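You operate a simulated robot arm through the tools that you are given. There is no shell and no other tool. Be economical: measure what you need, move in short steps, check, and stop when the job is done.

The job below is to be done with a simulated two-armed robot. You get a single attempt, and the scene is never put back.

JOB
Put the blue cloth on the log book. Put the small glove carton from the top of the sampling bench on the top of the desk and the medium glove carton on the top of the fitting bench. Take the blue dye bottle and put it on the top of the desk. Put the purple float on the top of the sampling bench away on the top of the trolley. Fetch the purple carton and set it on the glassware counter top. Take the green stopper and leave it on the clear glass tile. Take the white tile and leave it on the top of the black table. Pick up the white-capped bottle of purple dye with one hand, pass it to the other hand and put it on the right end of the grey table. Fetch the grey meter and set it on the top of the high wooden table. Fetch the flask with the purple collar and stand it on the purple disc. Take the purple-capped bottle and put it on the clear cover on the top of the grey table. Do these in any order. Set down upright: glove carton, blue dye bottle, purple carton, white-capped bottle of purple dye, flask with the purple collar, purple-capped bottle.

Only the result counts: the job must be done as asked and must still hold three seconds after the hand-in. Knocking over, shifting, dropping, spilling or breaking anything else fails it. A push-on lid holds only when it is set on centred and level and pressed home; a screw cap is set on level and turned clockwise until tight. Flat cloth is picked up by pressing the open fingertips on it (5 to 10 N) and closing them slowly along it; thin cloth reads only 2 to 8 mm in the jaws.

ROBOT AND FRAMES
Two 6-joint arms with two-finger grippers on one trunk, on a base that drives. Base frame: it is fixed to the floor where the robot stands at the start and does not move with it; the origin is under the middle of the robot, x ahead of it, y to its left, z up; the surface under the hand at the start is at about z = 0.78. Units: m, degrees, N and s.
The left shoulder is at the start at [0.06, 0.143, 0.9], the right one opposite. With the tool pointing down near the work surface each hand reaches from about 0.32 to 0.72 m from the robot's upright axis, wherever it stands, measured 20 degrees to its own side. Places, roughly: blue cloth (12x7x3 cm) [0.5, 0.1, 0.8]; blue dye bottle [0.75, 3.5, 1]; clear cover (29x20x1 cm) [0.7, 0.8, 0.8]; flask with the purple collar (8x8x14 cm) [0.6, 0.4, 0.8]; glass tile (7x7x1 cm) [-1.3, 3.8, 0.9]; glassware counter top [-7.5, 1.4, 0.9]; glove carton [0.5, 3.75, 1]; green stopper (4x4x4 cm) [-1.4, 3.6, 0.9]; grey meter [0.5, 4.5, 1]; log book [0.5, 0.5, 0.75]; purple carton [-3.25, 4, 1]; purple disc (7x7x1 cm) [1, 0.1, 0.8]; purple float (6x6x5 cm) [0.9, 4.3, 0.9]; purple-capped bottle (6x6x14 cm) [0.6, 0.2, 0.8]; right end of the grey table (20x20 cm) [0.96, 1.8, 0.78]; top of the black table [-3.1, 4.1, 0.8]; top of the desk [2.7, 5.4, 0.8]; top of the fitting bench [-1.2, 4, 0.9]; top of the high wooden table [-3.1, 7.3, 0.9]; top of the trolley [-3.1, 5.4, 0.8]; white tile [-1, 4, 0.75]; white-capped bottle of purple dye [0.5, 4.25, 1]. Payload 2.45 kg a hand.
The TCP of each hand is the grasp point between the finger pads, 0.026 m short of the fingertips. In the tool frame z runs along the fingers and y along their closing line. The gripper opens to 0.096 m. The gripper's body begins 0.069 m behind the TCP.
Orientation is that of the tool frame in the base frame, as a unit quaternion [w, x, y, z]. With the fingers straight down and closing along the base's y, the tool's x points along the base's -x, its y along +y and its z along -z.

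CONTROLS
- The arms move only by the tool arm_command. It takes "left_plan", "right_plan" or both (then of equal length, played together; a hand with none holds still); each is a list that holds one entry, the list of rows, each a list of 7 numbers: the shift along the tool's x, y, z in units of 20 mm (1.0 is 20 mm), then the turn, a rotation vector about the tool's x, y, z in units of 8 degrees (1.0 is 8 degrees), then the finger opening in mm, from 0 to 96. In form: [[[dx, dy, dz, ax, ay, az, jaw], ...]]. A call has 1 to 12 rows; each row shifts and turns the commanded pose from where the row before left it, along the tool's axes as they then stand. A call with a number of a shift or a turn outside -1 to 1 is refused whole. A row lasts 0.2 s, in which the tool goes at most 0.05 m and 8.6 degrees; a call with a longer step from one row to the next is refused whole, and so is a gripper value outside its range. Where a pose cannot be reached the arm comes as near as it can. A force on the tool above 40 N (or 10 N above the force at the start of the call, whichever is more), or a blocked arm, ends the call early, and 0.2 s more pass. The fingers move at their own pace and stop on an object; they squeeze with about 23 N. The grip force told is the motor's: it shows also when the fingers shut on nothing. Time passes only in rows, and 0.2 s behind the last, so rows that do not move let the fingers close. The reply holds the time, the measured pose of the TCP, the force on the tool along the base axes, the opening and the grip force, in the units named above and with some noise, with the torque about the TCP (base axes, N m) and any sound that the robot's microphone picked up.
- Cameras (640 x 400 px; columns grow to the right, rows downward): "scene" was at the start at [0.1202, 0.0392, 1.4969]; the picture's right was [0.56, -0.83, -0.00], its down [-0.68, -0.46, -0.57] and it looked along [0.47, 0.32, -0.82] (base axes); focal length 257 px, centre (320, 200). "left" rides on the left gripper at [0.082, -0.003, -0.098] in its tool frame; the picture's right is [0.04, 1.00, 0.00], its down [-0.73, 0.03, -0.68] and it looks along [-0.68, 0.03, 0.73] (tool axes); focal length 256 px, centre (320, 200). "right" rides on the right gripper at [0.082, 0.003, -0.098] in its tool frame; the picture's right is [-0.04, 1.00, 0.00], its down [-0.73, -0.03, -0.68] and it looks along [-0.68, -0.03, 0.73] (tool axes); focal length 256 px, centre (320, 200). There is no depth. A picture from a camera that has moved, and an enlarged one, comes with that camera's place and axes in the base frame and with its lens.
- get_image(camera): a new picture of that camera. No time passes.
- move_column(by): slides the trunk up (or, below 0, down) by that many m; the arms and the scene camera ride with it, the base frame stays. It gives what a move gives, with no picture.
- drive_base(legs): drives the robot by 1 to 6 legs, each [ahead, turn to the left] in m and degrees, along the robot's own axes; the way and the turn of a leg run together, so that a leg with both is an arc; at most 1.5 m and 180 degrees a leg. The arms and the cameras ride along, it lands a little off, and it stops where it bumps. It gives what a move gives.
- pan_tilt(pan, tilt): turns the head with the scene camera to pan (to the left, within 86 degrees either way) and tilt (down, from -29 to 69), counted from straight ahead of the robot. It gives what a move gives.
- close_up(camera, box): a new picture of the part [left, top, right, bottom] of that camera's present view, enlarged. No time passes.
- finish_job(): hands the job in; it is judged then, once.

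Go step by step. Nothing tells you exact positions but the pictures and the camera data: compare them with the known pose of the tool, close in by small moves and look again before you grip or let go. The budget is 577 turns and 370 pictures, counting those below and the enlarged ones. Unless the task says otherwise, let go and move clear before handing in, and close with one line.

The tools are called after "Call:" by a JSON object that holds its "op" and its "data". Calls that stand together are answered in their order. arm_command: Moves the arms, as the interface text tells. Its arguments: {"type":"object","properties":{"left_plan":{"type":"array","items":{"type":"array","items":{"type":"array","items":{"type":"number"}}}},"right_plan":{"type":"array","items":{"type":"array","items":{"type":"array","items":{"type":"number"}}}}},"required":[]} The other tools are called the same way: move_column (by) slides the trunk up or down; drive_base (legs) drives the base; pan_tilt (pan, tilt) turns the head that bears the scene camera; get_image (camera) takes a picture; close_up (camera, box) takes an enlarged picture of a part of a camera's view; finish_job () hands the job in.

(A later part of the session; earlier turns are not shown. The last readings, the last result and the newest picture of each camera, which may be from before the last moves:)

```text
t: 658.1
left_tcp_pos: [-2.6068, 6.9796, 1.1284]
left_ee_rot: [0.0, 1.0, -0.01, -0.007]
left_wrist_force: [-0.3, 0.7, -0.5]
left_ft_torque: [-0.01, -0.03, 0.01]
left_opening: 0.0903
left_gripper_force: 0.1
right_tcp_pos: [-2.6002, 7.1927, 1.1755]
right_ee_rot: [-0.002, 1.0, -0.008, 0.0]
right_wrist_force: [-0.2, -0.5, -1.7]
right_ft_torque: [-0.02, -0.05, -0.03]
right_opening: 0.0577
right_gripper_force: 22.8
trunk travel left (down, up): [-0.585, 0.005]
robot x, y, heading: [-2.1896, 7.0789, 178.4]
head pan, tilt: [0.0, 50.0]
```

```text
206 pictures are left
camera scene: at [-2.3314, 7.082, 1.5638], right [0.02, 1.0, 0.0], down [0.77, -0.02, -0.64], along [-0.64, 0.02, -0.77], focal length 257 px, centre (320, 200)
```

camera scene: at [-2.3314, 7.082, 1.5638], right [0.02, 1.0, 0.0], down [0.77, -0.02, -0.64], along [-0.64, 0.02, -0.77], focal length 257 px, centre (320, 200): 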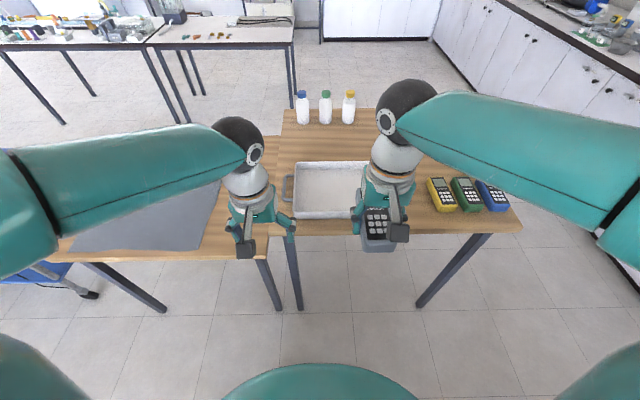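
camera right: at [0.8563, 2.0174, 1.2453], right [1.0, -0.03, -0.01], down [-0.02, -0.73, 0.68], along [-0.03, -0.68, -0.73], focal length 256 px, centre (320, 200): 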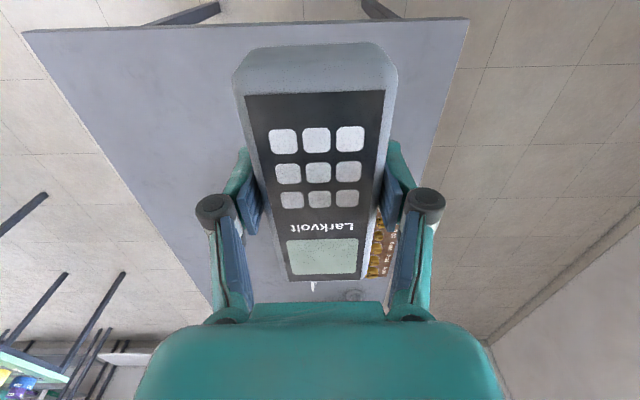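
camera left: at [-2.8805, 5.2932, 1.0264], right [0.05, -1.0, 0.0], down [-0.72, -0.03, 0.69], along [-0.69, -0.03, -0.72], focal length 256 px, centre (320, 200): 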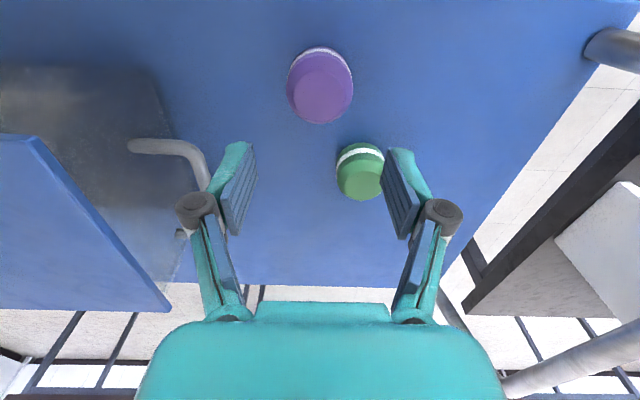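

Call:
{"op": "get_image", "data": {"camera": "right"}}

Call:
{"op": "close_up", "data": {"camera": "scene", "box": [270, 80, 530, 250]}}

```text
205 pictures are left
camera right: at [-2.5187, 7.1874, 1.2736], right [-0.06, -1.0, 0.0], down [-0.73, 0.04, 0.68], along [-0.68, 0.04, -0.73], focal length 256 px, centre (320, 200)
```

right: 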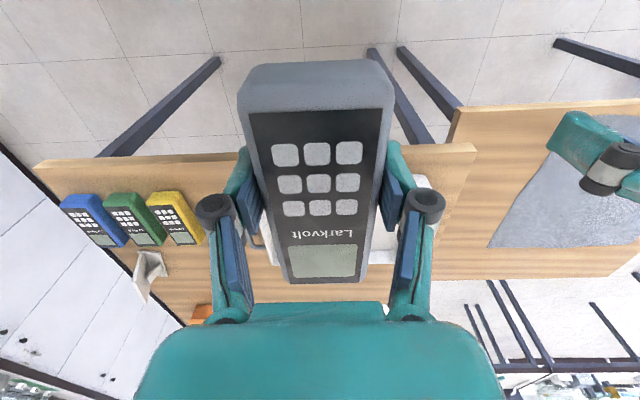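

```text
2.35 times, centred on (400, 165) of scene
camera zoom: at [-2.3314, 7.082, 1.5638], right [0.02, 1.0, 0.0], down [0.77, -0.02, -0.64], along [-0.64, 0.02, -0.77], focal length 605 px, centre (132, 282)
```

zoom: 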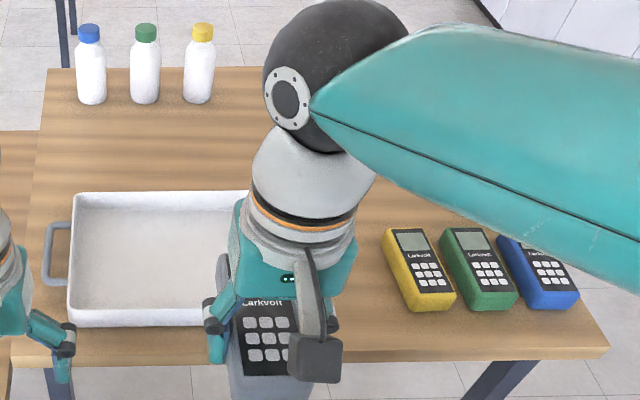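

Call:
{"op": "arm_command", "data": {"right_plan": [[[0, 1, 0, 0, 0, 0, 40], [0, 1, 0, 0, 0, 0, 40], [0, 1, 0, 0, 0, 0, 40], [0, 1, 0, 0, 0, 0, 40], [0, 1, 0, 0, 0, 0, 40], [0, 0, 0, 0, 0, 0, 40]]], "left_plan": [[[0, 1, 0, 0, 0, 0, 90], [0, 1, 0, 0, 0, 0, 90], [0, 1, 0, 0, 0, 0, 90], [0, 1, 0, 0, 0, 0, 90], [0, 1, 0, 0, 0, 0, 90], [0, 0, 0, 0, 0, 0, 90]]]}}

Call:
{"op": "close_up", "data": {"camera": "scene", "box": [270, 80, 530, 250]}}

```text
t: 659.5
left_tcp_pos: [-2.6097, 6.8796, 1.1299]
left_ee_rot: [0.0, 1.0, -0.01, -0.006]
left_wrist_force: [-0.1, -0.1, -0.2]
left_ft_torque: [0.03, 0.0, 0.01]
left_opening: 0.09
left_gripper_force: 0.1
right_tcp_pos: [-2.6004, 7.092, 1.176]
right_ee_rot: [-0.003, 1.0, -0.009, 0.0]
right_wrist_force: [-1.0, -0.5, -1.9]
right_ft_torque: [-0.02, -0.02, 0.07]
right_opening: 0.0577
right_gripper_force: 23.0
trunk travel left (down, up): [-0.585, 0.005]
robot x, y, heading: [-2.1921, 7.0808, 178.5]
head pan, tilt: [0.0, 50.0]
```

```text
2.35 times, centred on (400, 165) of scene
camera zoom: at [-2.3305, 7.0823, 1.5638], right [0.02, 1.0, 0.0], down [0.77, -0.02, -0.64], along [-0.64, 0.02, -0.77], focal length 605 px, centre (132, 282)
```

zoom: 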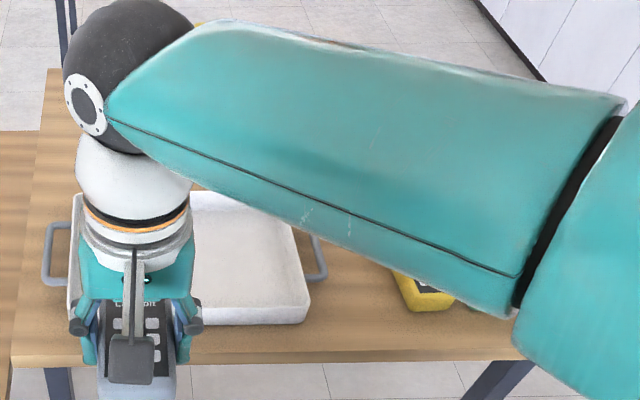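

The gaps in front are too tight, but there is room behind the tray and yellow meter near (−3.06, 7.46). I shift the base closer and to the right.

Call:
{"op": "drive_base", "data": {"legs": [[0, -28], [0.25, 0]]}}

Call:
{"op": "drive_base", "data": {"legs": [[0, 29]]}}

Call:
{"op": "get_image", "data": {"camera": "scene"}}

```text
t: 662.9
left_tcp_pos: [-2.8715, 7.2194, 1.1298]
left_ee_rot: [-0.001, 0.968, -0.25, -0.007]
left_wrist_force: [-0.2, 0.3, -0.1]
left_ft_torque: [-0.03, -0.03, 0.0]
left_opening: 0.09
left_gripper_force: 0.0
right_tcp_pos: [-2.7631, 7.4047, 1.1771]
right_ee_rot: [-0.001, 0.969, -0.248, 0.001]
right_wrist_force: [-0.2, -0.2, -2.6]
right_ft_torque: [-0.06, -0.08, 0.01]
right_opening: 0.058
right_gripper_force: 23.6
trunk travel left (down, up): [-0.585, 0.005]
robot x, y, heading: [-2.4143, 7.1944, 150.7]
head pan, tilt: [0.0, 50.0]
```

```text
t: 664.9
left_tcp_pos: [-2.8251, 6.9948, 1.1315]
left_ee_rot: [0.0, 1.0, -0.001, -0.007]
left_wrist_force: [0.8, -0.5, 0.0]
left_ft_torque: [-0.01, 0.0, -0.02]
left_opening: 0.0901
left_gripper_force: 0.0
right_tcp_pos: [-2.8204, 7.2072, 1.1772]
right_ee_rot: [-0.002, 1.0, 0.0, 0.0]
right_wrist_force: [-0.3, 1.2, -2.5]
right_ft_torque: [0.01, -0.05, 0.03]
right_opening: 0.0576
right_gripper_force: 23.1
trunk travel left (down, up): [-0.585, 0.005]
robot x, y, heading: [-2.412, 7.2157, 179.1]
head pan, tilt: [0.0, 50.0]
```

```text
202 pictures are left
camera scene: at [-2.5502, 7.2154, 1.5639], right [0.01, 1.0, 0.0], down [0.77, -0.01, -0.64], along [-0.64, 0.01, -0.77], focal length 257 px, centre (320, 200)
```

scene: 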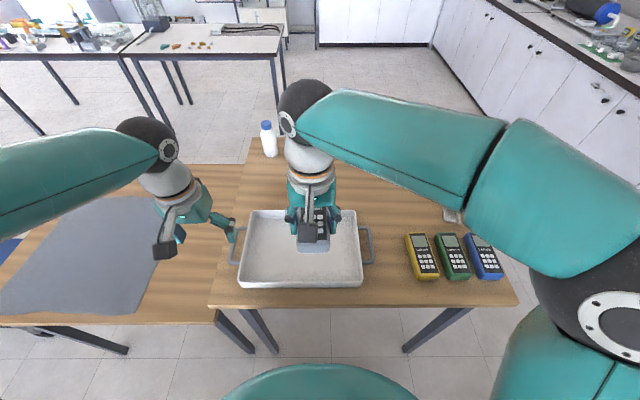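

Call:
{"op": "arm_command", "data": {"right_plan": [[[-0.7, -1, 0, 0, 0, 0, 40], [-0.7, -1, 0, 0, 0, 0, 40], [-0.7, -1, 0, 0, 0, 0, 40], [-0.7, -1, 0, 0, 0, 0, 40], [-0.7, -1, 0, 0, 0, 0, 40], [-0.7, -1, 0, 0, 0, 0, 40], [-0.7, -1, 0, 0, 0, 0, 40], [-0.7, -1, 0, 0, 0, 0, 40], [-0.7, -1, 0, 0, 0, 0, 40], [-0.7, -1, 0, 0, 0, 0, 40], [-0.7, -1, 0, 0, 0, 0, 40], [-0.7, -1, 0, 0, 0, 0, 40]]]}}

Call:
{"op": "arm_command", "data": {"right_plan": [[[0, -0.65, 1, 0, 0, 0, 40], [0, 0, 1, 0, 0, 0, 40], [0, 0, 1, 0, 0, 0, 40], [0, 0, 1, 0, 0, 0, 40], [0, 0, 1, 0, 0, 0, 40], [0, 0, 1, 0, 0, 0, 40], [-0.8, 0, 0, 0, 0, 0, 40], [-0.8, 0, 0, 0, 0, 0, 40], [-0.8, 0, 0, 0, 0, 0, 40], [-0.7, 0, 0, 0, 0, 0, 40], [0, 0, 0, 0, 0, 0, 40]]]}}

Call:
{"op": "get_image", "data": {"camera": "right"}}

Call:
{"op": "get_image", "data": {"camera": "scene"}}

```text
t: 667.5
left_tcp_pos: [-2.8255, 6.9955, 1.1295]
left_ee_rot: [0.0, 1.0, 0.0, -0.006]
left_wrist_force: [-0.2, 0.5, -0.3]
left_ft_torque: [0.01, 0.01, 0.01]
left_opening: 0.0899
left_gripper_force: 0.0
right_tcp_pos: [-2.9899, 7.4473, 1.1766]
right_ee_rot: [-0.002, 1.0, 0.001, 0.0]
right_wrist_force: [-0.8, -0.3, -2.8]
right_ft_torque: [-0.01, -0.07, 0.01]
right_opening: 0.0578
right_gripper_force: 22.9
trunk travel left (down, up): [-0.585, 0.005]
robot x, y, heading: [-2.414, 7.2126, 179.7]
head pan, tilt: [0.0, 50.0]
```

```text
t: 669.9
left_tcp_pos: [-2.8251, 6.9949, 1.1304]
left_ee_rot: [0.0, 1.0, -0.001, -0.007]
left_wrist_force: [-0.3, 0.6, -0.8]
left_ft_torque: [-0.03, 0.01, 0.04]
left_opening: 0.0899
left_gripper_force: 0.2
right_tcp_pos: [-3.0512, 7.4607, 1.0573]
right_ee_rot: [-0.003, 1.0, 0.001, 0.0]
right_wrist_force: [0.1, -0.4, -2.1]
right_ft_torque: [-0.02, -0.04, 0.0]
right_opening: 0.0577
right_gripper_force: 22.5
trunk travel left (down, up): [-0.585, 0.005]
robot x, y, heading: [-2.4156, 7.2164, 179.0]
head pan, tilt: [0.0, 50.0]
```

```text
201 pictures are left
camera right: at [-2.9702, 7.4574, 1.156], right [-0.04, -1.0, 0.0], down [-0.73, 0.02, 0.68], along [-0.68, 0.03, -0.73], focal length 256 px, centre (320, 200)
```

right: 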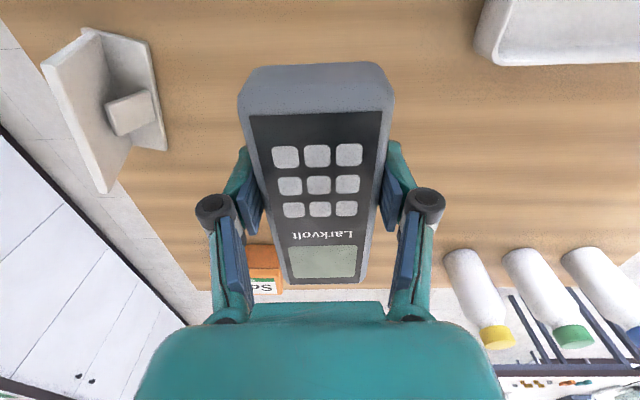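

```text
200 pictures are left
camera scene: at [-2.55, 7.2156, 1.5639], right [0.01, 1.0, 0.0], down [0.77, -0.01, -0.64], along [-0.64, 0.01, -0.77], focal length 257 px, centre (320, 200)
```

scene: 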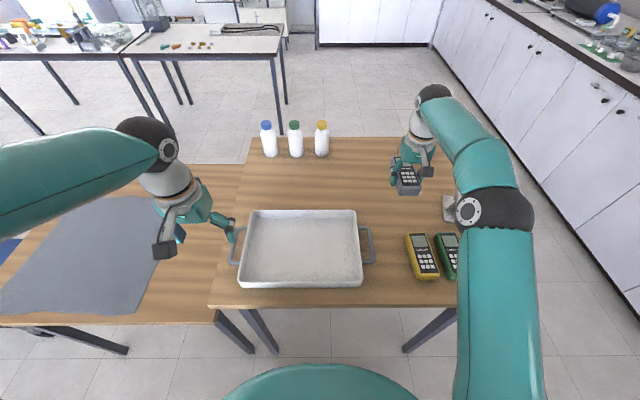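

Plenty of room here. I lower the meter.

Call:
{"op": "arm_command", "data": {"right_plan": [[[0, 0, 1, 0, 0, 0, 40], [0, 0, 1, 0, 0, 0, 40], [0, 0, 1, 0, 0, 0, 40], [0, 0, 1, 0, 0, 0, 40], [0, 0, 0.8, 0, 0, 0, 40], [0, 0, 0, 0, 0, 0, 40]]]}}

Call:
{"op": "arm_command", "data": {"right_plan": [[[0, 0, 0.3, 0, 0, 0, 40], [0, 0, 0.3, 0, 0, 0, 40], [0, 0, 0, 0, 0, 0, 40]]]}}

Call:
{"op": "arm_command", "data": {"right_plan": [[[0, 0, 0.25, 0, 0, 0, 40], [0, 0, 0, 0, 0, 0, 40]]]}}

Call:
{"op": "get_image", "data": {"camera": "right"}}

```text
t: 671.3
left_tcp_pos: [-2.8264, 6.9961, 1.1314]
left_ee_rot: [0.0, 1.0, -0.002, -0.006]
left_wrist_force: [0.9, 0.0, -0.4]
left_ft_torque: [0.02, 0.01, 0.03]
left_opening: 0.0902
left_gripper_force: 0.1
right_tcp_pos: [-3.0512, 7.4613, 0.9615]
right_ee_rot: [-0.003, 1.0, 0.001, 0.0]
right_wrist_force: [0.3, 0.1, -1.1]
right_ft_torque: [0.03, -0.06, 0.01]
right_opening: 0.0578
right_gripper_force: 23.5
trunk travel left (down, up): [-0.585, 0.005]
robot x, y, heading: [-2.4111, 7.2141, 179.6]
head pan, tilt: [0.0, 50.0]
```

```text
t: 672.1
left_tcp_pos: [-2.8258, 6.9953, 1.1313]
left_ee_rot: [0.0, 1.0, -0.001, -0.007]
left_wrist_force: [0.3, 0.8, -0.9]
left_ft_torque: [-0.02, 0.02, 0.0]
left_opening: 0.0902
left_gripper_force: 0.2
right_tcp_pos: [-3.0511, 7.4619, 0.9504]
right_ee_rot: [-0.003, 1.0, 0.001, 0.0]
right_wrist_force: [-0.4, 0.7, -2.6]
right_ft_torque: [-0.01, -0.08, 0.03]
right_opening: 0.0577
right_gripper_force: 22.9
trunk travel left (down, up): [-0.585, 0.005]
robot x, y, heading: [-2.4112, 7.214, 179.5]
head pan, tilt: [0.0, 50.0]
```

```text
t: 672.7
left_tcp_pos: [-2.827, 6.9952, 1.1303]
left_ee_rot: [0.0, 1.0, -0.001, -0.007]
left_wrist_force: [-0.4, 0.2, -0.7]
left_ft_torque: [0.01, -0.01, 0.01]
left_opening: 0.0901
left_gripper_force: 0.1
right_tcp_pos: [-3.0515, 7.4611, 0.9452]
right_ee_rot: [-0.002, 1.0, 0.002, 0.0]
right_wrist_force: [0.6, -0.5, -1.3]
right_ft_torque: [0.0, -0.03, -0.02]
right_opening: 0.0576
right_gripper_force: 22.9
trunk travel left (down, up): [-0.585, 0.005]
robot x, y, heading: [-2.4104, 7.2154, 179.2]
head pan, tilt: [0.0, 50.0]
```

```text
199 pictures are left
camera right: at [-2.9705, 7.4579, 1.043], right [-0.04, -1.0, 0.0], down [-0.73, 0.02, 0.68], along [-0.68, 0.03, -0.73], focal length 256 px, centre (320, 200)
```

right: 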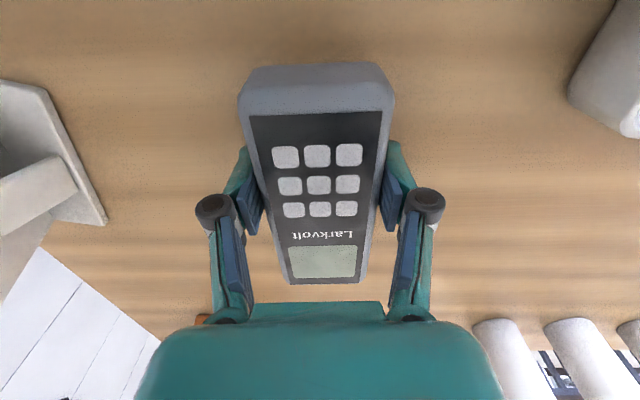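

Call:
{"op": "arm_command", "data": {"right_plan": [[[0, 0, 0.25, 0, 0, 0, 40], [0, 0, 0.2, 0, 0, 0, 40], [0, 0, 0, 0, 0, 0, 40]]]}}

Call:
{"op": "arm_command", "data": {"right_plan": [[[0, 0, 0.25, 0, 0, 0, 40], [0, 0, 0.2, 0, 0, 0, 40], [0, 0, 0, 0, 0, 0, 40]]]}}

Call:
{"op": "arm_command", "data": {"right_plan": [[[0, 0, 0.25, 0, 0, 0, 40], [0, 0, 0, 0, 0, 0, 40]]]}}

```text
t: 673.5
left_tcp_pos: [-2.8259, 6.9951, 1.1297]
left_ee_rot: [0.0, 1.0, -0.001, -0.008]
left_wrist_force: [1.1, -0.4, -0.1]
left_ft_torque: [-0.01, 0.0, 0.0]
left_opening: 0.0901
left_gripper_force: 0.1
right_tcp_pos: [-3.0518, 7.4611, 0.9357]
right_ee_rot: [-0.002, 1.0, 0.002, 0.0]
right_wrist_force: [-0.3, -0.1, -2.7]
right_ft_torque: [-0.01, -0.05, -0.03]
right_opening: 0.0575
right_gripper_force: 23.2
trunk travel left (down, up): [-0.585, 0.005]
robot x, y, heading: [-2.4095, 7.2169, 179.5]
head pan, tilt: [0.0, 50.0]
```

```text
t: 674.3
left_tcp_pos: [-2.8259, 6.9942, 1.1297]
left_ee_rot: [0.0, 1.0, -0.001, -0.007]
left_wrist_force: [0.3, 0.2, 0.6]
left_ft_torque: [0.06, -0.02, 0.01]
left_opening: 0.0898
left_gripper_force: 0.0
right_tcp_pos: [-3.0516, 7.4619, 0.9272]
right_ee_rot: [-0.002, 1.0, 0.001, 0.0]
right_wrist_force: [0.0, 0.0, -2.7]
right_ft_torque: [-0.01, -0.05, -0.05]
right_opening: 0.0577
right_gripper_force: 22.8
trunk travel left (down, up): [-0.585, 0.005]
robot x, y, heading: [-2.4122, 7.2152, 179.4]
head pan, tilt: [0.0, 50.0]
```

```text
t: 674.9
left_tcp_pos: [-2.8259, 6.9948, 1.1312]
left_ee_rot: [0.0, 1.0, -0.001, -0.007]
left_wrist_force: [-0.7, -0.2, 0.7]
left_ft_torque: [0.0, -0.03, -0.02]
left_opening: 0.0898
left_gripper_force: 0.1
right_tcp_pos: [-3.0517, 7.4617, 0.9246]
right_ee_rot: [-0.003, 1.0, 0.001, -0.002]
right_wrist_force: [-0.4, -0.1, 5.9]
right_ft_torque: [-0.1, 0.69, 0.01]
right_opening: 0.0581
right_gripper_force: 23.1
trunk travel left (down, up): [-0.585, 0.005]
robot x, y, heading: [-2.4122, 7.2173, 179.4]
head pan, tilt: [0.0, 50.0]
```

Call:
{"op": "arm_command", "data": {"right_plan": [[[0, 0, 0.12, 0, 0, 0, 40], [0, 0, 0, 0, 0, 0, 40], [0, 0, 0, 0, 0, 0, 60], [0, 0, 0, 0, 0, 0, 66], [0, 0, 0, 0, 0, 0, 72], [0, 0, 0, 0, 0, 0, 80], [0, 0, -0.5, 0, 0, 0, 80], [0, 0, -1, 0, 0, 0, 80], [0, 0, -1, 0, 0, 0, 80], [0, 0, -1, 0, 0, 0, 80], [0, 0, -1, 0, 0, 0, 80], [0, 0, -1, 0, 0, 0, 80]]]}}

Call:
{"op": "get_image", "data": {"camera": "right"}}

```text
t: 677.5
left_tcp_pos: [-2.8266, 6.9935, 1.1304]
left_ee_rot: [0.0, 1.0, -0.001, -0.008]
left_wrist_force: [-0.7, -0.3, 0.3]
left_ft_torque: [-0.01, 0.01, 0.04]
left_opening: 0.0901
left_gripper_force: 0.1
right_tcp_pos: [-3.0504, 7.4602, 1.0302]
right_ee_rot: [-0.001, 1.0, 0.001, 0.0]
right_wrist_force: [0.0, 0.2, 0.2]
right_ft_torque: [-0.01, 0.02, -0.02]
right_opening: 0.0799
right_gripper_force: 0.1
trunk travel left (down, up): [-0.585, 0.005]
robot x, y, heading: [-2.4115, 7.2117, 179.4]
head pan, tilt: [0.0, 50.0]
```

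```text
198 pictures are left
camera right: at [-2.9692, 7.4565, 1.1277], right [-0.04, -1.0, 0.0], down [-0.73, 0.02, 0.68], along [-0.68, 0.03, -0.73], focal length 256 px, centre (320, 200)
```

right: 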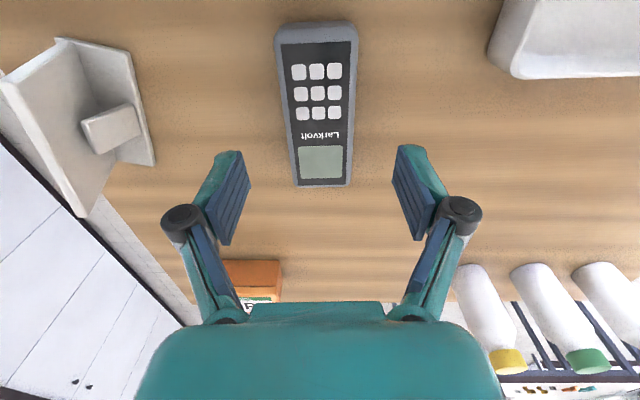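

The meter lies on the high wooden table. Next the green stopper: I raise the right hand, back away, and drive south to the west side of the fitting bench.

Call:
{"op": "arm_command", "data": {"right_plan": [[[0.5, 0, -1, 0, 0, 0, 90], [0.5, 0, -1, 0, 0, 0, 90], [0.5, 0.3, -1, 0, 0, 0, 90], [1, 0.5, -1, 0, 0, 0, 90], [1, 0.5, -1, 0, 0, 0, 90], [1, 0.5, 0, 0, 0, 0, 90], [1, 0.5, 0, 0, 0, 0, 90], [1, 0.5, 0, 0, 0, 0, 90], [1, 0.5, 0, 0, 0, 0, 90], [1, 0.5, 0, 0, 0, 0, 90], [1, 0.5, 0, 0, 0, 0, 90]]]}}

Call:
{"op": "drive_base", "data": {"legs": [[-0.28, 0], [0, 45]]}}

Call:
{"op": "drive_base", "data": {"legs": [[0, 45]]}}

Call:
{"op": "drive_base", "data": {"legs": [[1.2, 0], [1.2, 0], [1.0, 0]]}}

```text
t: 679.9
left_tcp_pos: [-2.8256, 6.994, 1.13]
left_ee_rot: [0.001, 1.0, -0.001, -0.007]
left_wrist_force: [-0.3, -0.1, 0.1]
left_ft_torque: [-0.02, 0.06, 0.02]
left_opening: 0.09
left_gripper_force: 0.1
right_tcp_pos: [-2.8571, 7.3745, 1.1286]
right_ee_rot: [-0.002, 1.0, 0.001, 0.001]
right_wrist_force: [0.4, -0.1, -0.6]
right_ft_torque: [0.02, 0.03, -0.02]
right_opening: 0.0903
right_gripper_force: 0.0
trunk travel left (down, up): [-0.585, 0.005]
robot x, y, heading: [-2.4139, 7.214, 179.5]
head pan, tilt: [0.0, 50.0]
```

```text
t: 684.2
left_tcp_pos: [-2.2679, 6.7645, 1.1301]
left_ee_rot: [0.003, 0.924, 0.381, -0.007]
left_wrist_force: [0.2, -0.5, 0.0]
left_ft_torque: [-0.02, 0.01, 0.03]
left_opening: 0.0902
left_gripper_force: 0.2
right_tcp_pos: [-2.5591, 7.0102, 1.1281]
right_ee_rot: [-0.002, 0.924, 0.382, -0.002]
right_wrist_force: [0.4, -0.3, 0.0]
right_ft_torque: [0.0, -0.02, 0.01]
right_opening: 0.0901
right_gripper_force: 0.0
trunk travel left (down, up): [-0.585, 0.005]
robot x, y, heading: [-2.1502, 7.2345, -135.8]
head pan, tilt: [0.0, 50.0]
```

```text
t: 686.9
left_tcp_pos: [-1.8997, 6.819, 1.13]
left_ee_rot: [0.005, 0.707, 0.707, -0.005]
left_wrist_force: [-0.6, 0.8, -0.1]
left_ft_torque: [0.05, 0.0, 0.0]
left_opening: 0.0901
left_gripper_force: 0.1
right_tcp_pos: [-2.2806, 6.7854, 1.1297]
right_ee_rot: [-0.002, 0.706, 0.708, -0.002]
right_wrist_force: [0.8, 0.0, -0.1]
right_ft_torque: [0.01, -0.03, 0.02]
right_opening: 0.0901
right_gripper_force: 0.1
trunk travel left (down, up): [-0.585, 0.005]
robot x, y, heading: [-2.1861, 7.2344, -91.1]
head pan, tilt: [0.0, 50.0]
```

```text
t: 703.7
left_tcp_pos: [-1.9466, 3.4205, 1.1309]
left_ee_rot: [0.005, 0.704, 0.71, -0.004]
left_wrist_force: [0.1, -0.1, -0.1]
left_ft_torque: [-0.03, 0.02, 0.01]
left_opening: 0.0903
left_gripper_force: 0.2
right_tcp_pos: [-2.3262, 3.3834, 1.1303]
right_ee_rot: [-0.002, 0.703, 0.711, -0.001]
right_wrist_force: [-0.3, -0.3, 0.0]
right_ft_torque: [0.02, 0.01, 0.02]
right_opening: 0.0904
right_gripper_force: 0.1
trunk travel left (down, up): [-0.585, 0.005]
robot x, y, heading: [-2.2328, 3.832, -90.5]
head pan, tilt: [0.0, 50.0]
```

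I look at the black table on my right from here.

Call:
{"op": "pan_tilt", "data": {"pan": -80, "tilt": 40}}

Call:
{"op": "get_image", "data": {"camera": "scene"}}

Call:
{"op": "close_up", "data": {"camera": "scene", "box": [100, 100, 500, 320]}}

```text
t: 705.2
left_tcp_pos: [-1.9471, 3.4195, 1.1309]
left_ee_rot: [0.005, 0.704, 0.71, -0.005]
left_wrist_force: [-0.4, -0.7, -0.3]
left_ft_torque: [0.02, 0.02, 0.0]
left_opening: 0.0901
left_gripper_force: 0.1
right_tcp_pos: [-2.3259, 3.3826, 1.1291]
right_ee_rot: [-0.002, 0.703, 0.711, -0.003]
right_wrist_force: [0.5, 0.1, 0.4]
right_ft_torque: [0.03, -0.02, 0.03]
right_opening: 0.0903
right_gripper_force: 0.0
trunk travel left (down, up): [-0.585, 0.005]
robot x, y, heading: [-2.2332, 3.8296, -90.7]
head pan, tilt: [-80.0, 40.0]
```

```text
197 pictures are left
camera scene: at [-2.317, 3.7555, 1.5781], right [-0.16, 0.99, 0.0], down [0.63, 0.1, -0.77], along [-0.76, -0.12, -0.64], focal length 257 px, centre (320, 200)
```

scene: 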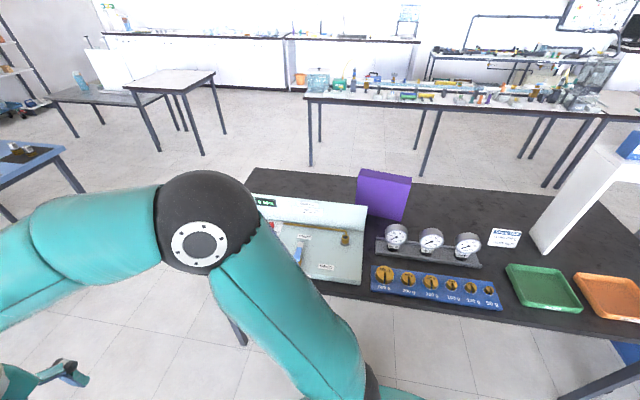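

```text
1.60 times, centred on (300, 210) of scene
camera zoom: at [-2.317, 3.7555, 1.5781], right [-0.16, 0.99, 0.0], down [0.63, 0.1, -0.77], along [-0.76, -0.12, -0.64], focal length 411 px, centre (352, 184)
```

zoom: 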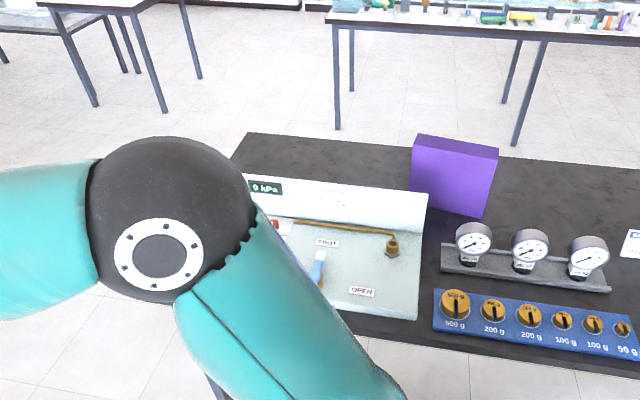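

The purple carton stands on the black table near (−3.16, 3.9). Now I turn to the fitting bench for the stopper.

Call:
{"op": "drive_base", "data": {"legs": [[0, 45]]}}

Call:
{"op": "drive_base", "data": {"legs": [[0, 45]]}}

Call:
{"op": "drive_base", "data": {"legs": [[0.28, 0]]}}

Call:
{"op": "pan_tilt", "data": {"pan": 0, "tilt": 50}}

Call:
{"op": "get_image", "data": {"camera": "scene"}}

Call:
{"op": "get_image", "data": {"camera": "right"}}

```text
t: 708.0
left_tcp_pos: [-1.7401, 3.7427, 1.1316]
left_ee_rot: [0.007, 0.379, 0.925, -0.002]
left_wrist_force: [0.5, 0.5, 0.3]
left_ft_torque: [0.05, -0.01, 0.02]
left_opening: 0.0903
left_gripper_force: 0.1
right_tcp_pos: [-1.9816, 3.448, 1.1307]
right_ee_rot: [0.0, 0.377, 0.926, -0.002]
right_wrist_force: [1.0, -0.2, 0.3]
right_ft_torque: [0.03, -0.01, 0.0]
right_opening: 0.0901
right_gripper_force: 0.1
trunk travel left (down, up): [-0.585, 0.005]
robot x, y, heading: [-2.2527, 3.8115, -45.9]
head pan, tilt: [-80.0, 40.0]
```

```text
t: 710.7
left_tcp_pos: [-1.8438, 4.1292, 1.1311]
left_ee_rot: [0.007, -0.009, 1.0, 0.001]
left_wrist_force: [0.0, 0.4, -0.8]
left_ft_torque: [0.03, 0.02, -0.01]
left_opening: 0.0899
left_gripper_force: 0.0
right_tcp_pos: [-1.8027, 3.7494, 1.1309]
right_ee_rot: [0.0, -0.009, 1.0, -0.002]
right_wrist_force: [0.9, 0.0, 0.1]
right_ft_torque: [-0.01, -0.02, 0.01]
right_opening: 0.0899
right_gripper_force: 0.0
trunk travel left (down, up): [-0.585, 0.005]
robot x, y, heading: [-2.2541, 3.7798, -0.8]
head pan, tilt: [-80.0, 40.0]
```

```text
t: 712.7
left_tcp_pos: [-1.5592, 4.1234, 1.132]
left_ee_rot: [0.007, -0.007, 1.0, 0.0]
left_wrist_force: [0.0, 0.1, -0.2]
left_ft_torque: [-0.02, 0.06, 0.02]
left_opening: 0.0905
left_gripper_force: 0.1
right_tcp_pos: [-1.5205, 3.7437, 1.1309]
right_ee_rot: [0.0, -0.01, 1.0, -0.002]
right_wrist_force: [0.0, -0.7, -0.8]
right_ft_torque: [-0.03, 0.02, -0.02]
right_opening: 0.0901
right_gripper_force: 0.1
trunk travel left (down, up): [-0.585, 0.005]
robot x, y, heading: [-1.97, 3.7719, -1.2]
head pan, tilt: [-80.0, 40.0]
```

```text
t: 714.2
left_tcp_pos: [-1.5603, 4.124, 1.1336]
left_ee_rot: [0.007, -0.008, 1.0, 0.0]
left_wrist_force: [0.2, 1.0, -0.3]
left_ft_torque: [-0.02, 0.0, 0.04]
left_opening: 0.0901
left_gripper_force: 0.0
right_tcp_pos: [-1.5197, 3.7437, 1.1322]
right_ee_rot: [0.0, -0.009, 1.0, -0.003]
right_wrist_force: [0.0, -0.1, -0.8]
right_ft_torque: [-0.03, 0.01, 0.04]
right_opening: 0.0899
right_gripper_force: 0.1
trunk travel left (down, up): [-0.585, 0.005]
robot x, y, heading: [-1.9695, 3.7724, -1.0]
head pan, tilt: [0.0, 50.0]
```

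```text
195 pictures are left
camera scene: at [-1.8316, 3.7704, 1.5639], right [-0.02, -1.0, 0.0], down [-0.77, 0.01, -0.64], along [0.64, -0.01, -0.77], focal length 257 px, centre (320, 200)
```

scene: 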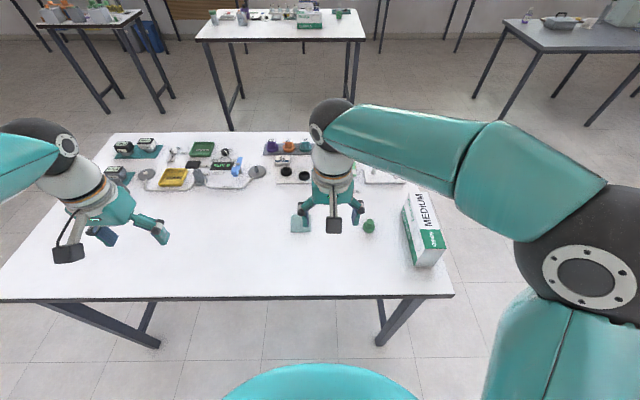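

```text
194 pictures are left
camera right: at [-1.6028, 3.7467, 1.2292], right [0.02, 1.0, 0.0], down [0.73, -0.01, 0.68], along [0.68, -0.02, -0.73], focal length 256 px, centre (320, 200)
```

right: 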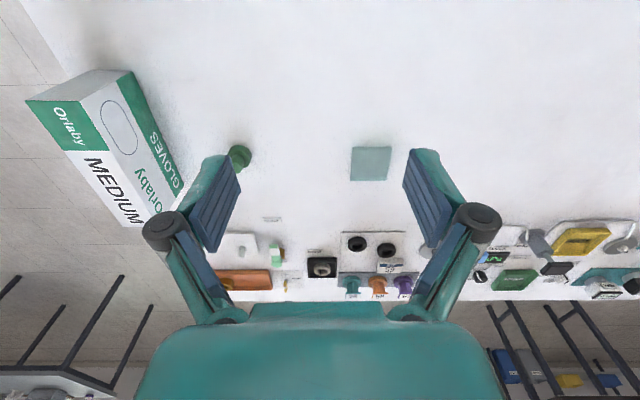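

Call:
{"op": "close_up", "data": {"camera": "scene", "box": [270, 170, 450, 280]}}

```text
3.56 times, centred on (360, 225) of scene
camera zoom: at [-1.8316, 3.7704, 1.5639], right [-0.02, -1.0, 0.0], down [-0.77, 0.01, -0.64], along [0.64, -0.01, -0.77], focal length 914 px, centre (178, 111)
```

zoom: 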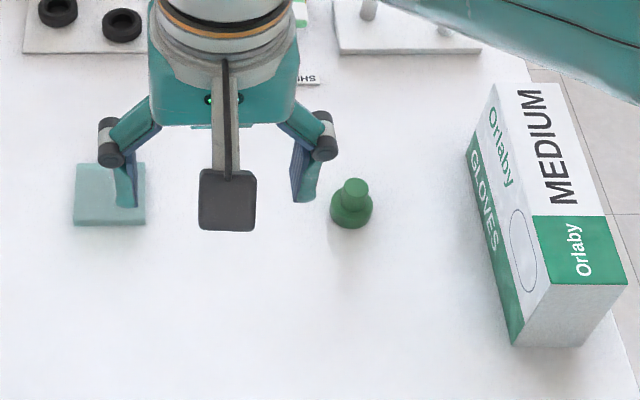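

Call:
{"op": "arm_command", "data": {"right_plan": [[[-0.885, -0.866, 0, 0, 0, 0, 90], [-0.885, -0.866, 0, 0, 0, 0, 90], [-0.885, -0.866, 0, 0, 0, 0, 90], [-0.885, -0.866, 0, 0, 0, 0, 90], [-0.885, -0.866, 0, 0, 0, 0, 80], [-0.885, -0.866, 0, 0, 0, 0, 70], [-0.885, -0.866, 0, 0, 0, 0, 70], [-0.885, -0.866, 0, 0, 0, 0, 70], [0, 0, 1, 0, 0, 0, 70], [0, 0, 1, 0, 0, 0, 70], [0, 0, 1, 0, 0, 0, 70], [0, 0, 1, 0, 0, 0, 70]]]}}

Call:
{"op": "arm_command", "data": {"right_plan": [[[0, 0, 1, 0, 0, 0, 70], [0, 0, 1, 0, 0, 0, 70], [0, 0, 1, 0, 0, 0, 70], [0, 0, 1, 0, 0, 0, 70], [0, 0, 0, 0, 0, 0, 70]]]}}

Call:
{"op": "get_image", "data": {"camera": "right"}}

```text
t: 716.8
left_tcp_pos: [-1.5601, 4.1241, 1.1329]
left_ee_rot: [0.007, -0.008, 1.0, -0.001]
left_wrist_force: [-0.7, 0.3, 0.4]
left_ft_torque: [-0.01, 0.01, 0.01]
left_opening: 0.0903
left_gripper_force: 0.0
right_tcp_pos: [-1.376, 3.608, 1.0527]
right_ee_rot: [0.0, -0.009, 1.0, -0.002]
right_wrist_force: [0.1, 0.2, 0.9]
right_ft_torque: [-0.04, 0.01, 0.0]
right_opening: 0.07
right_gripper_force: 0.1
trunk travel left (down, up): [-0.585, 0.005]
robot x, y, heading: [-1.968, 3.7738, -0.9]
head pan, tilt: [0.0, 50.0]
```

```text
t: 718.0
left_tcp_pos: [-1.56, 4.1239, 1.1334]
left_ee_rot: [0.007, -0.008, 1.0, 0.0]
left_wrist_force: [-0.2, 0.2, 0.0]
left_ft_torque: [-0.02, -0.01, 0.03]
left_opening: 0.09
left_gripper_force: 0.1
right_tcp_pos: [-1.3759, 3.6077, 0.9711]
right_ee_rot: [-0.001, -0.009, 1.0, -0.002]
right_wrist_force: [-0.1, -1.2, 0.3]
right_ft_torque: [0.02, 0.0, 0.03]
right_opening: 0.0699
right_gripper_force: 0.0
trunk travel left (down, up): [-0.585, 0.005]
robot x, y, heading: [-1.9695, 3.7711, -0.9]
head pan, tilt: [0.0, 50.0]
```

```text
192 pictures are left
camera right: at [-1.4588, 3.6102, 1.069], right [0.02, 1.0, 0.0], down [0.73, -0.01, 0.68], along [0.68, -0.02, -0.73], focal length 256 px, centre (320, 200)
```

right: 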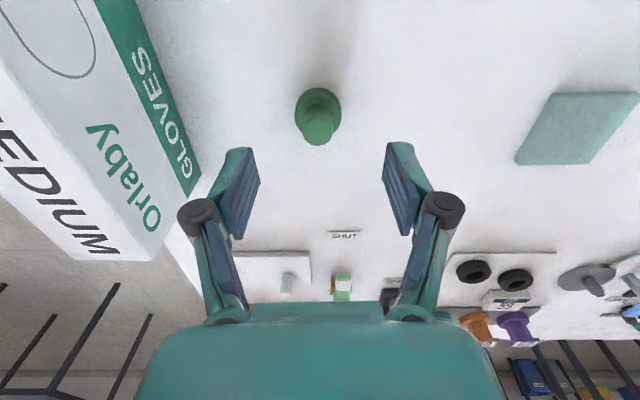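

Call:
{"op": "arm_command", "data": {"right_plan": [[[-0.1, -0.1, 1, 0, 0, 0, 70], [0, 0, 1, 0, 0, 0, 70], [0, 0, 1, 0, 0, 0, 70], [0, 0, 1, 0, 0, 0, 70], [0, 0, 0, 0, 0, 0, 70]]]}}

Call:
{"op": "get_image", "data": {"camera": "right"}}

```text
t: 719.2
left_tcp_pos: [-1.5596, 4.1237, 1.1333]
left_ee_rot: [0.007, -0.008, 1.0, 0.0]
left_wrist_force: [0.2, -0.1, 0.7]
left_ft_torque: [-0.01, -0.01, 0.0]
left_opening: 0.0901
left_gripper_force: 0.1
right_tcp_pos: [-1.3737, 3.6051, 0.8917]
right_ee_rot: [0.0, -0.01, 1.0, -0.002]
right_wrist_force: [-0.3, 0.3, -0.1]
right_ft_torque: [-0.01, -0.01, 0.0]
right_opening: 0.0698
right_gripper_force: 0.0
trunk travel left (down, up): [-0.585, 0.005]
robot x, y, heading: [-1.9695, 3.7735, -1.0]
head pan, tilt: [0.0, 50.0]
```

```text
191 pictures are left
camera right: at [-1.4568, 3.6075, 0.9896], right [0.02, 1.0, 0.0], down [0.73, -0.01, 0.68], along [0.68, -0.02, -0.73], focal length 256 px, centre (320, 200)
```

right: 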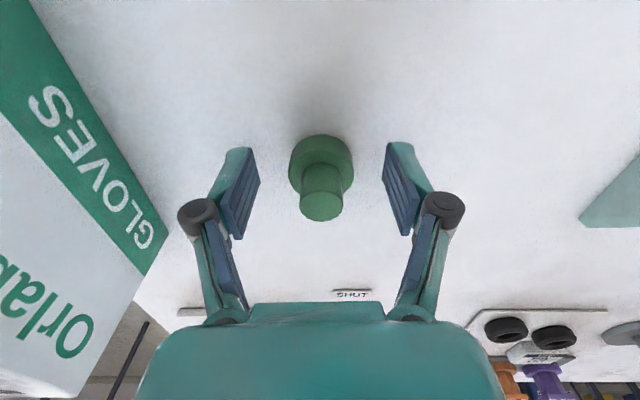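

Call:
{"op": "arm_command", "data": {"right_plan": [[[0, 0, 0, 0, 0, 0, 55], [0, 0, 0, 0, 0, 0, 40], [0, 0, 0, 0, 0, 0, 20], [0, 0, 0, 0, 0, 0, 15], [0, 0, 0, 0, 0, 0, 15], [0, 0, -0.3, 0, 0, 0, 15], [0, 0, -0.5, 0, 0, 0, 15], [0, 0, -1, 0, 0, 0, 15], [0, 0, -1, 0, 0, 0, 15], [0, 0, 0, 0, 0, 0, 15]]]}}

Call:
{"op": "get_image", "data": {"camera": "right"}}

```text
t: 721.4
left_tcp_pos: [-1.56, 4.1241, 1.1322]
left_ee_rot: [0.007, -0.008, 1.0, 0.0]
left_wrist_force: [-0.3, -0.1, 0.0]
left_ft_torque: [-0.02, -0.02, 0.02]
left_opening: 0.0902
left_gripper_force: 0.0
right_tcp_pos: [-1.3729, 3.6078, 0.9474]
right_ee_rot: [0.0, -0.01, 1.0, -0.003]
right_wrist_force: [-0.4, 0.0, 0.0]
right_ft_torque: [0.04, 0.01, 0.01]
right_opening: 0.0365
right_gripper_force: 23.0
trunk travel left (down, up): [-0.585, 0.005]
robot x, y, heading: [-1.9704, 3.776, -0.9]
head pan, tilt: [0.0, 50.0]
```

```text
190 pictures are left
camera right: at [-1.4558, 3.6083, 1.0456], right [0.02, 1.0, 0.0], down [0.73, -0.01, 0.68], along [0.68, -0.02, -0.73], focal length 256 px, centre (320, 200)
```

right: 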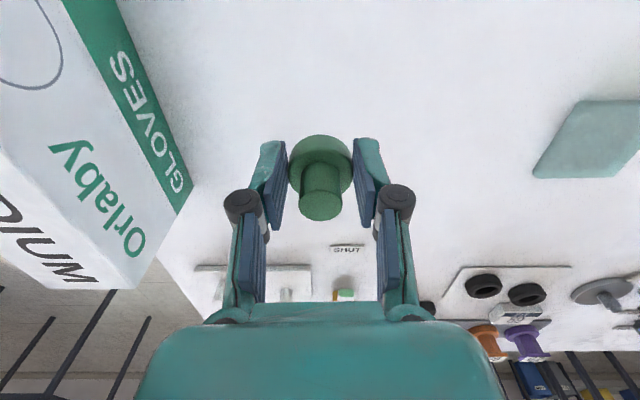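

Held. I move it over the glass tile.

Call:
{"op": "arm_command", "data": {"right_plan": [[[-0.14, 0.993, 0, 0, 0, 0, 15], [-0.14, 0.993, 0, 0, 0, 0, 15], [-0.14, 0.993, 0, 0, 0, 0, 15], [-0.14, 0.993, 0, 0, 0, 0, 15], [-0.14, 0.993, 0, 0, 0, 0, 15], [-0.14, 0.993, 0, 0, 0, 0, 15], [-0.14, 0.993, 0, 0, 0, 0, 15], [-0.14, 0.993, 0, 0, 0, 0, 15], [-0.14, 0.993, 0, 0, 0, 0, 15], [-0.14, 0.993, 0, 0, 0, 0, 15], [-0.14, 0.993, 0, 0, 0, 0, 15], [0, 0, 0, 0, 0, 0, 15]]]}}

Call:
{"op": "get_image", "data": {"camera": "right"}}

Call:
{"op": "close_up", "data": {"camera": "scene", "box": [260, 180, 380, 260]}}

```text
t: 724.0
left_tcp_pos: [-1.5608, 4.124, 1.1331]
left_ee_rot: [0.006, -0.007, 1.0, 0.0]
left_wrist_force: [-0.2, -0.4, -0.1]
left_ft_torque: [-0.02, -0.02, -0.03]
left_opening: 0.0899
left_gripper_force: 0.1
right_tcp_pos: [-1.3492, 3.8249, 0.9466]
right_ee_rot: [0.0, -0.01, 1.0, -0.002]
right_wrist_force: [-0.2, 0.0, 0.0]
right_ft_torque: [0.0, 0.04, 0.01]
right_opening: 0.0361
right_gripper_force: 23.0
trunk travel left (down, up): [-0.585, 0.005]
robot x, y, heading: [-1.969, 3.7777, -1.0]
head pan, tilt: [0.0, 50.0]
```

```text
189 pictures are left
camera right: at [-1.4303, 3.8271, 1.0452], right [0.02, 1.0, 0.0], down [0.73, -0.01, 0.68], along [0.68, -0.02, -0.73], focal length 256 px, centre (320, 200)
```

right: 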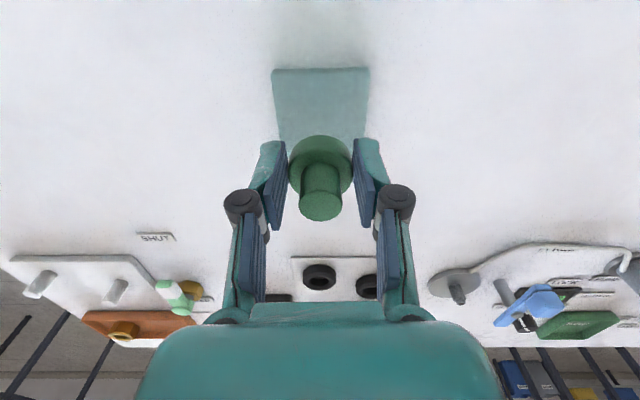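

```text
5.00 times, centred on (320, 220) of scene
camera zoom: at [-1.8316, 3.77, 1.5639], right [-0.02, -1.0, 0.0], down [-0.77, 0.01, -0.64], along [0.64, -0.01, -0.77], focal length 1286 px, centre (320, 100)
```

zoom: 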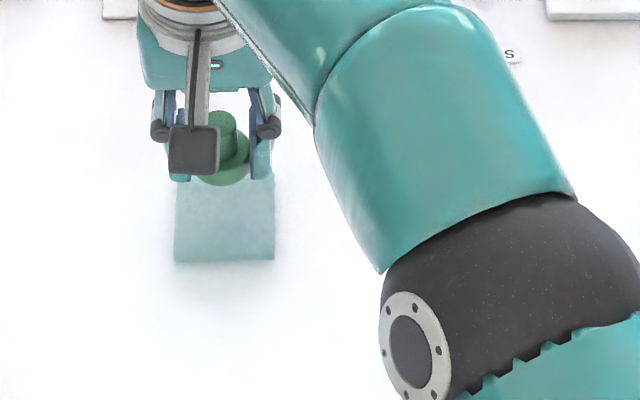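

Call:
{"op": "arm_command", "data": {"right_plan": [[[-0.25, 0, 0.8, 0, 0, 0, 15], [0, 0, 0.7, 0, 0, 0, 15], [0, 0, 0.3, 0, 0, 0, 15], [0, 0, 0, 0, 0, 0, 15]]]}}

Call:
{"op": "arm_command", "data": {"right_plan": [[[0, 0, 0.2, 0, 0, 0, 15], [0, 0, 0, 0, 0, 0, 15]]]}}

Call:
{"op": "arm_command", "data": {"right_plan": [[[0, 0, 0.2, 0, 0, 0, 15], [0, 0, 0, 0, 0, 0, 15]]]}}

```text
t: 725.0
left_tcp_pos: [-1.5602, 4.1242, 1.1327]
left_ee_rot: [0.007, -0.008, 1.0, 0.0]
left_wrist_force: [-0.1, 0.2, 0.4]
left_ft_torque: [-0.01, 0.03, 0.01]
left_opening: 0.0899
left_gripper_force: 0.0
right_tcp_pos: [-1.3417, 3.8246, 0.9117]
right_ee_rot: [0.0, -0.01, 1.0, -0.002]
right_wrist_force: [-0.1, -0.3, -1.3]
right_ft_torque: [0.01, 0.0, -0.03]
right_opening: 0.0364
right_gripper_force: 22.4
trunk travel left (down, up): [-0.585, 0.005]
robot x, y, heading: [-1.9727, 3.7752, -0.9]
head pan, tilt: [0.0, 50.0]
```

```text
t: 725.6
left_tcp_pos: [-1.5603, 4.1241, 1.1327]
left_ee_rot: [0.008, -0.008, 1.0, 0.0]
left_wrist_force: [-0.3, -0.5, 0.3]
left_ft_torque: [-0.02, 0.0, 0.01]
left_opening: 0.0899
left_gripper_force: 0.1
right_tcp_pos: [-1.3424, 3.8264, 0.908]
right_ee_rot: [0.0, -0.009, 1.0, -0.002]
right_wrist_force: [0.2, 0.5, 0.3]
right_ft_torque: [0.0, 0.0, 0.0]
right_opening: 0.0363
right_gripper_force: 23.9
trunk travel left (down, up): [-0.585, 0.005]
robot x, y, heading: [-1.968, 3.7728, -1.3]
head pan, tilt: [0.0, 50.0]
```

```text
t: 726.2
left_tcp_pos: [-1.5604, 4.1243, 1.1328]
left_ee_rot: [0.007, -0.008, 1.0, 0.0]
left_wrist_force: [-0.4, -0.2, 1.0]
left_ft_torque: [0.01, -0.01, 0.03]
left_opening: 0.09
left_gripper_force: 0.0
right_tcp_pos: [-1.3424, 3.8262, 0.9038]
right_ee_rot: [0.0, -0.01, 1.0, -0.002]
right_wrist_force: [-0.1, 0.1, 0.0]
right_ft_torque: [-0.01, 0.03, -0.02]
right_opening: 0.0365
right_gripper_force: 23.2
trunk travel left (down, up): [-0.585, 0.005]
robot x, y, heading: [-1.9701, 3.7747, -1.2]
head pan, tilt: [0.0, 50.0]
```

Call:
{"op": "arm_command", "data": {"right_plan": [[[0, 0, 0.15, 0, 0, 0, 15], [0, 0, 0, 0, 0, 0, 15]]]}}

Call:
{"op": "arm_command", "data": {"right_plan": [[[0, 0, 0.15, 0, 0, 0, 15], [0, 0, 0, 0, 0, 0, 15]]]}}

Call:
{"op": "get_image", "data": {"camera": "right"}}

```text
t: 726.8
left_tcp_pos: [-1.5608, 4.1238, 1.1335]
left_ee_rot: [0.006, -0.008, 1.0, 0.0]
left_wrist_force: [-0.6, 1.1, 0.3]
left_ft_torque: [-0.01, 0.01, 0.0]
left_opening: 0.0904
left_gripper_force: 0.1
right_tcp_pos: [-1.3418, 3.8261, 0.9019]
right_ee_rot: [0.001, -0.01, 1.0, -0.002]
right_wrist_force: [1.2, -0.3, 9.3]
right_ft_torque: [0.03, -0.08, 0.03]
right_opening: 0.0365
right_gripper_force: 23.0
trunk travel left (down, up): [-0.585, 0.005]
robot x, y, heading: [-1.9703, 3.7739, -0.8]
head pan, tilt: [0.0, 50.0]
```

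```text
t: 727.4
left_tcp_pos: [-1.5604, 4.1237, 1.1332]
left_ee_rot: [0.008, -0.009, 1.0, 0.0]
left_wrist_force: [0.2, 0.2, 0.0]
left_ft_torque: [0.01, 0.0, 0.01]
left_opening: 0.0899
left_gripper_force: 0.0
right_tcp_pos: [-1.3435, 3.8254, 0.8991]
right_ee_rot: [0.002, -0.01, 1.0, -0.001]
right_wrist_force: [3.1, 0.1, 20.0]
right_ft_torque: [0.02, -0.23, -0.03]
right_opening: 0.0365
right_gripper_force: 23.3
trunk travel left (down, up): [-0.585, 0.005]
robot x, y, heading: [-1.971, 3.7778, -1.1]
head pan, tilt: [0.0, 50.0]
```

```text
187 pictures are left
camera right: at [-1.4256, 3.8276, 0.9968], right [0.02, 1.0, 0.0], down [0.73, -0.01, 0.68], along [0.68, -0.02, -0.73], focal length 256 px, centre (320, 200)
```

right: 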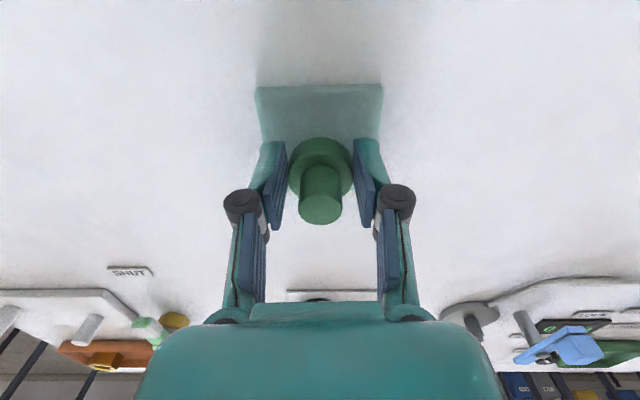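

Call:
{"op": "arm_command", "data": {"right_plan": [[[0, 0, -0.1, 0, 0, 0, 37], [0, 0, 0, 0, 0, 0, 42], [0, 0, 0, 0, 0, 0, 50], [0, 0, 0, 0, 0, 0, 65], [0, 0, 0, 0, 0, 0, 70], [0, 0, -0.5, 0, 0, 0, 70], [0, 0, -1, 0, 0, 0, 70], [0, 0, -1, 0, 0, 0, 70], [0, 0, -1, 0, 0, 0, 70], [0, 0, -1, 0, 0, 0, 70], [0, 0, -1, 0, 0, 0, 70], [0, 0, -1, 0, 0, 0, 70]]]}}

Call:
{"op": "get_image", "data": {"camera": "right"}}

```text
t: 730.0
left_tcp_pos: [-1.5614, 4.1237, 1.1343]
left_ee_rot: [0.008, -0.008, 1.0, 0.001]
left_wrist_force: [-0.5, 0.0, 0.0]
left_ft_torque: [0.04, -0.02, -0.03]
left_opening: 0.0903
left_gripper_force: 0.2
right_tcp_pos: [-1.3572, 3.821, 1.0272]
right_ee_rot: [0.0, -0.009, 1.0, -0.002]
right_wrist_force: [-0.6, 0.3, -0.1]
right_ft_torque: [0.04, -0.06, 0.01]
right_opening: 0.0697
right_gripper_force: 0.1
right hand out of reach, approached as far as the arm can: row 9, 10, 12
trunk travel left (down, up): [-0.585, 0.005]
robot x, y, heading: [-1.969, 3.7739, -0.9]
head pan, tilt: [0.0, 50.0]
```

```text
186 pictures are left
camera right: at [-1.4402, 3.8231, 1.1241], right [0.02, 1.0, 0.0], down [0.73, -0.01, 0.68], along [0.68, -0.02, -0.73], focal length 256 px, centre (320, 200)
```

right: 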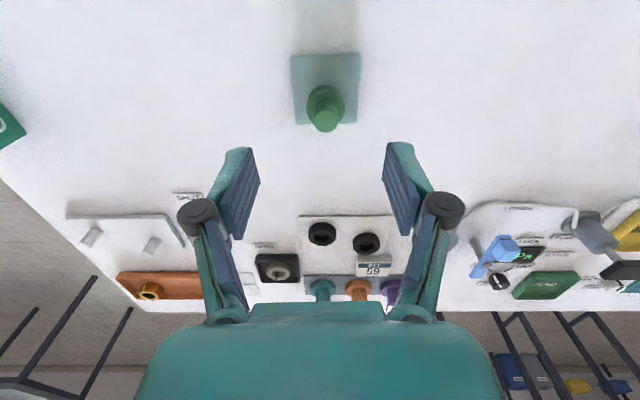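

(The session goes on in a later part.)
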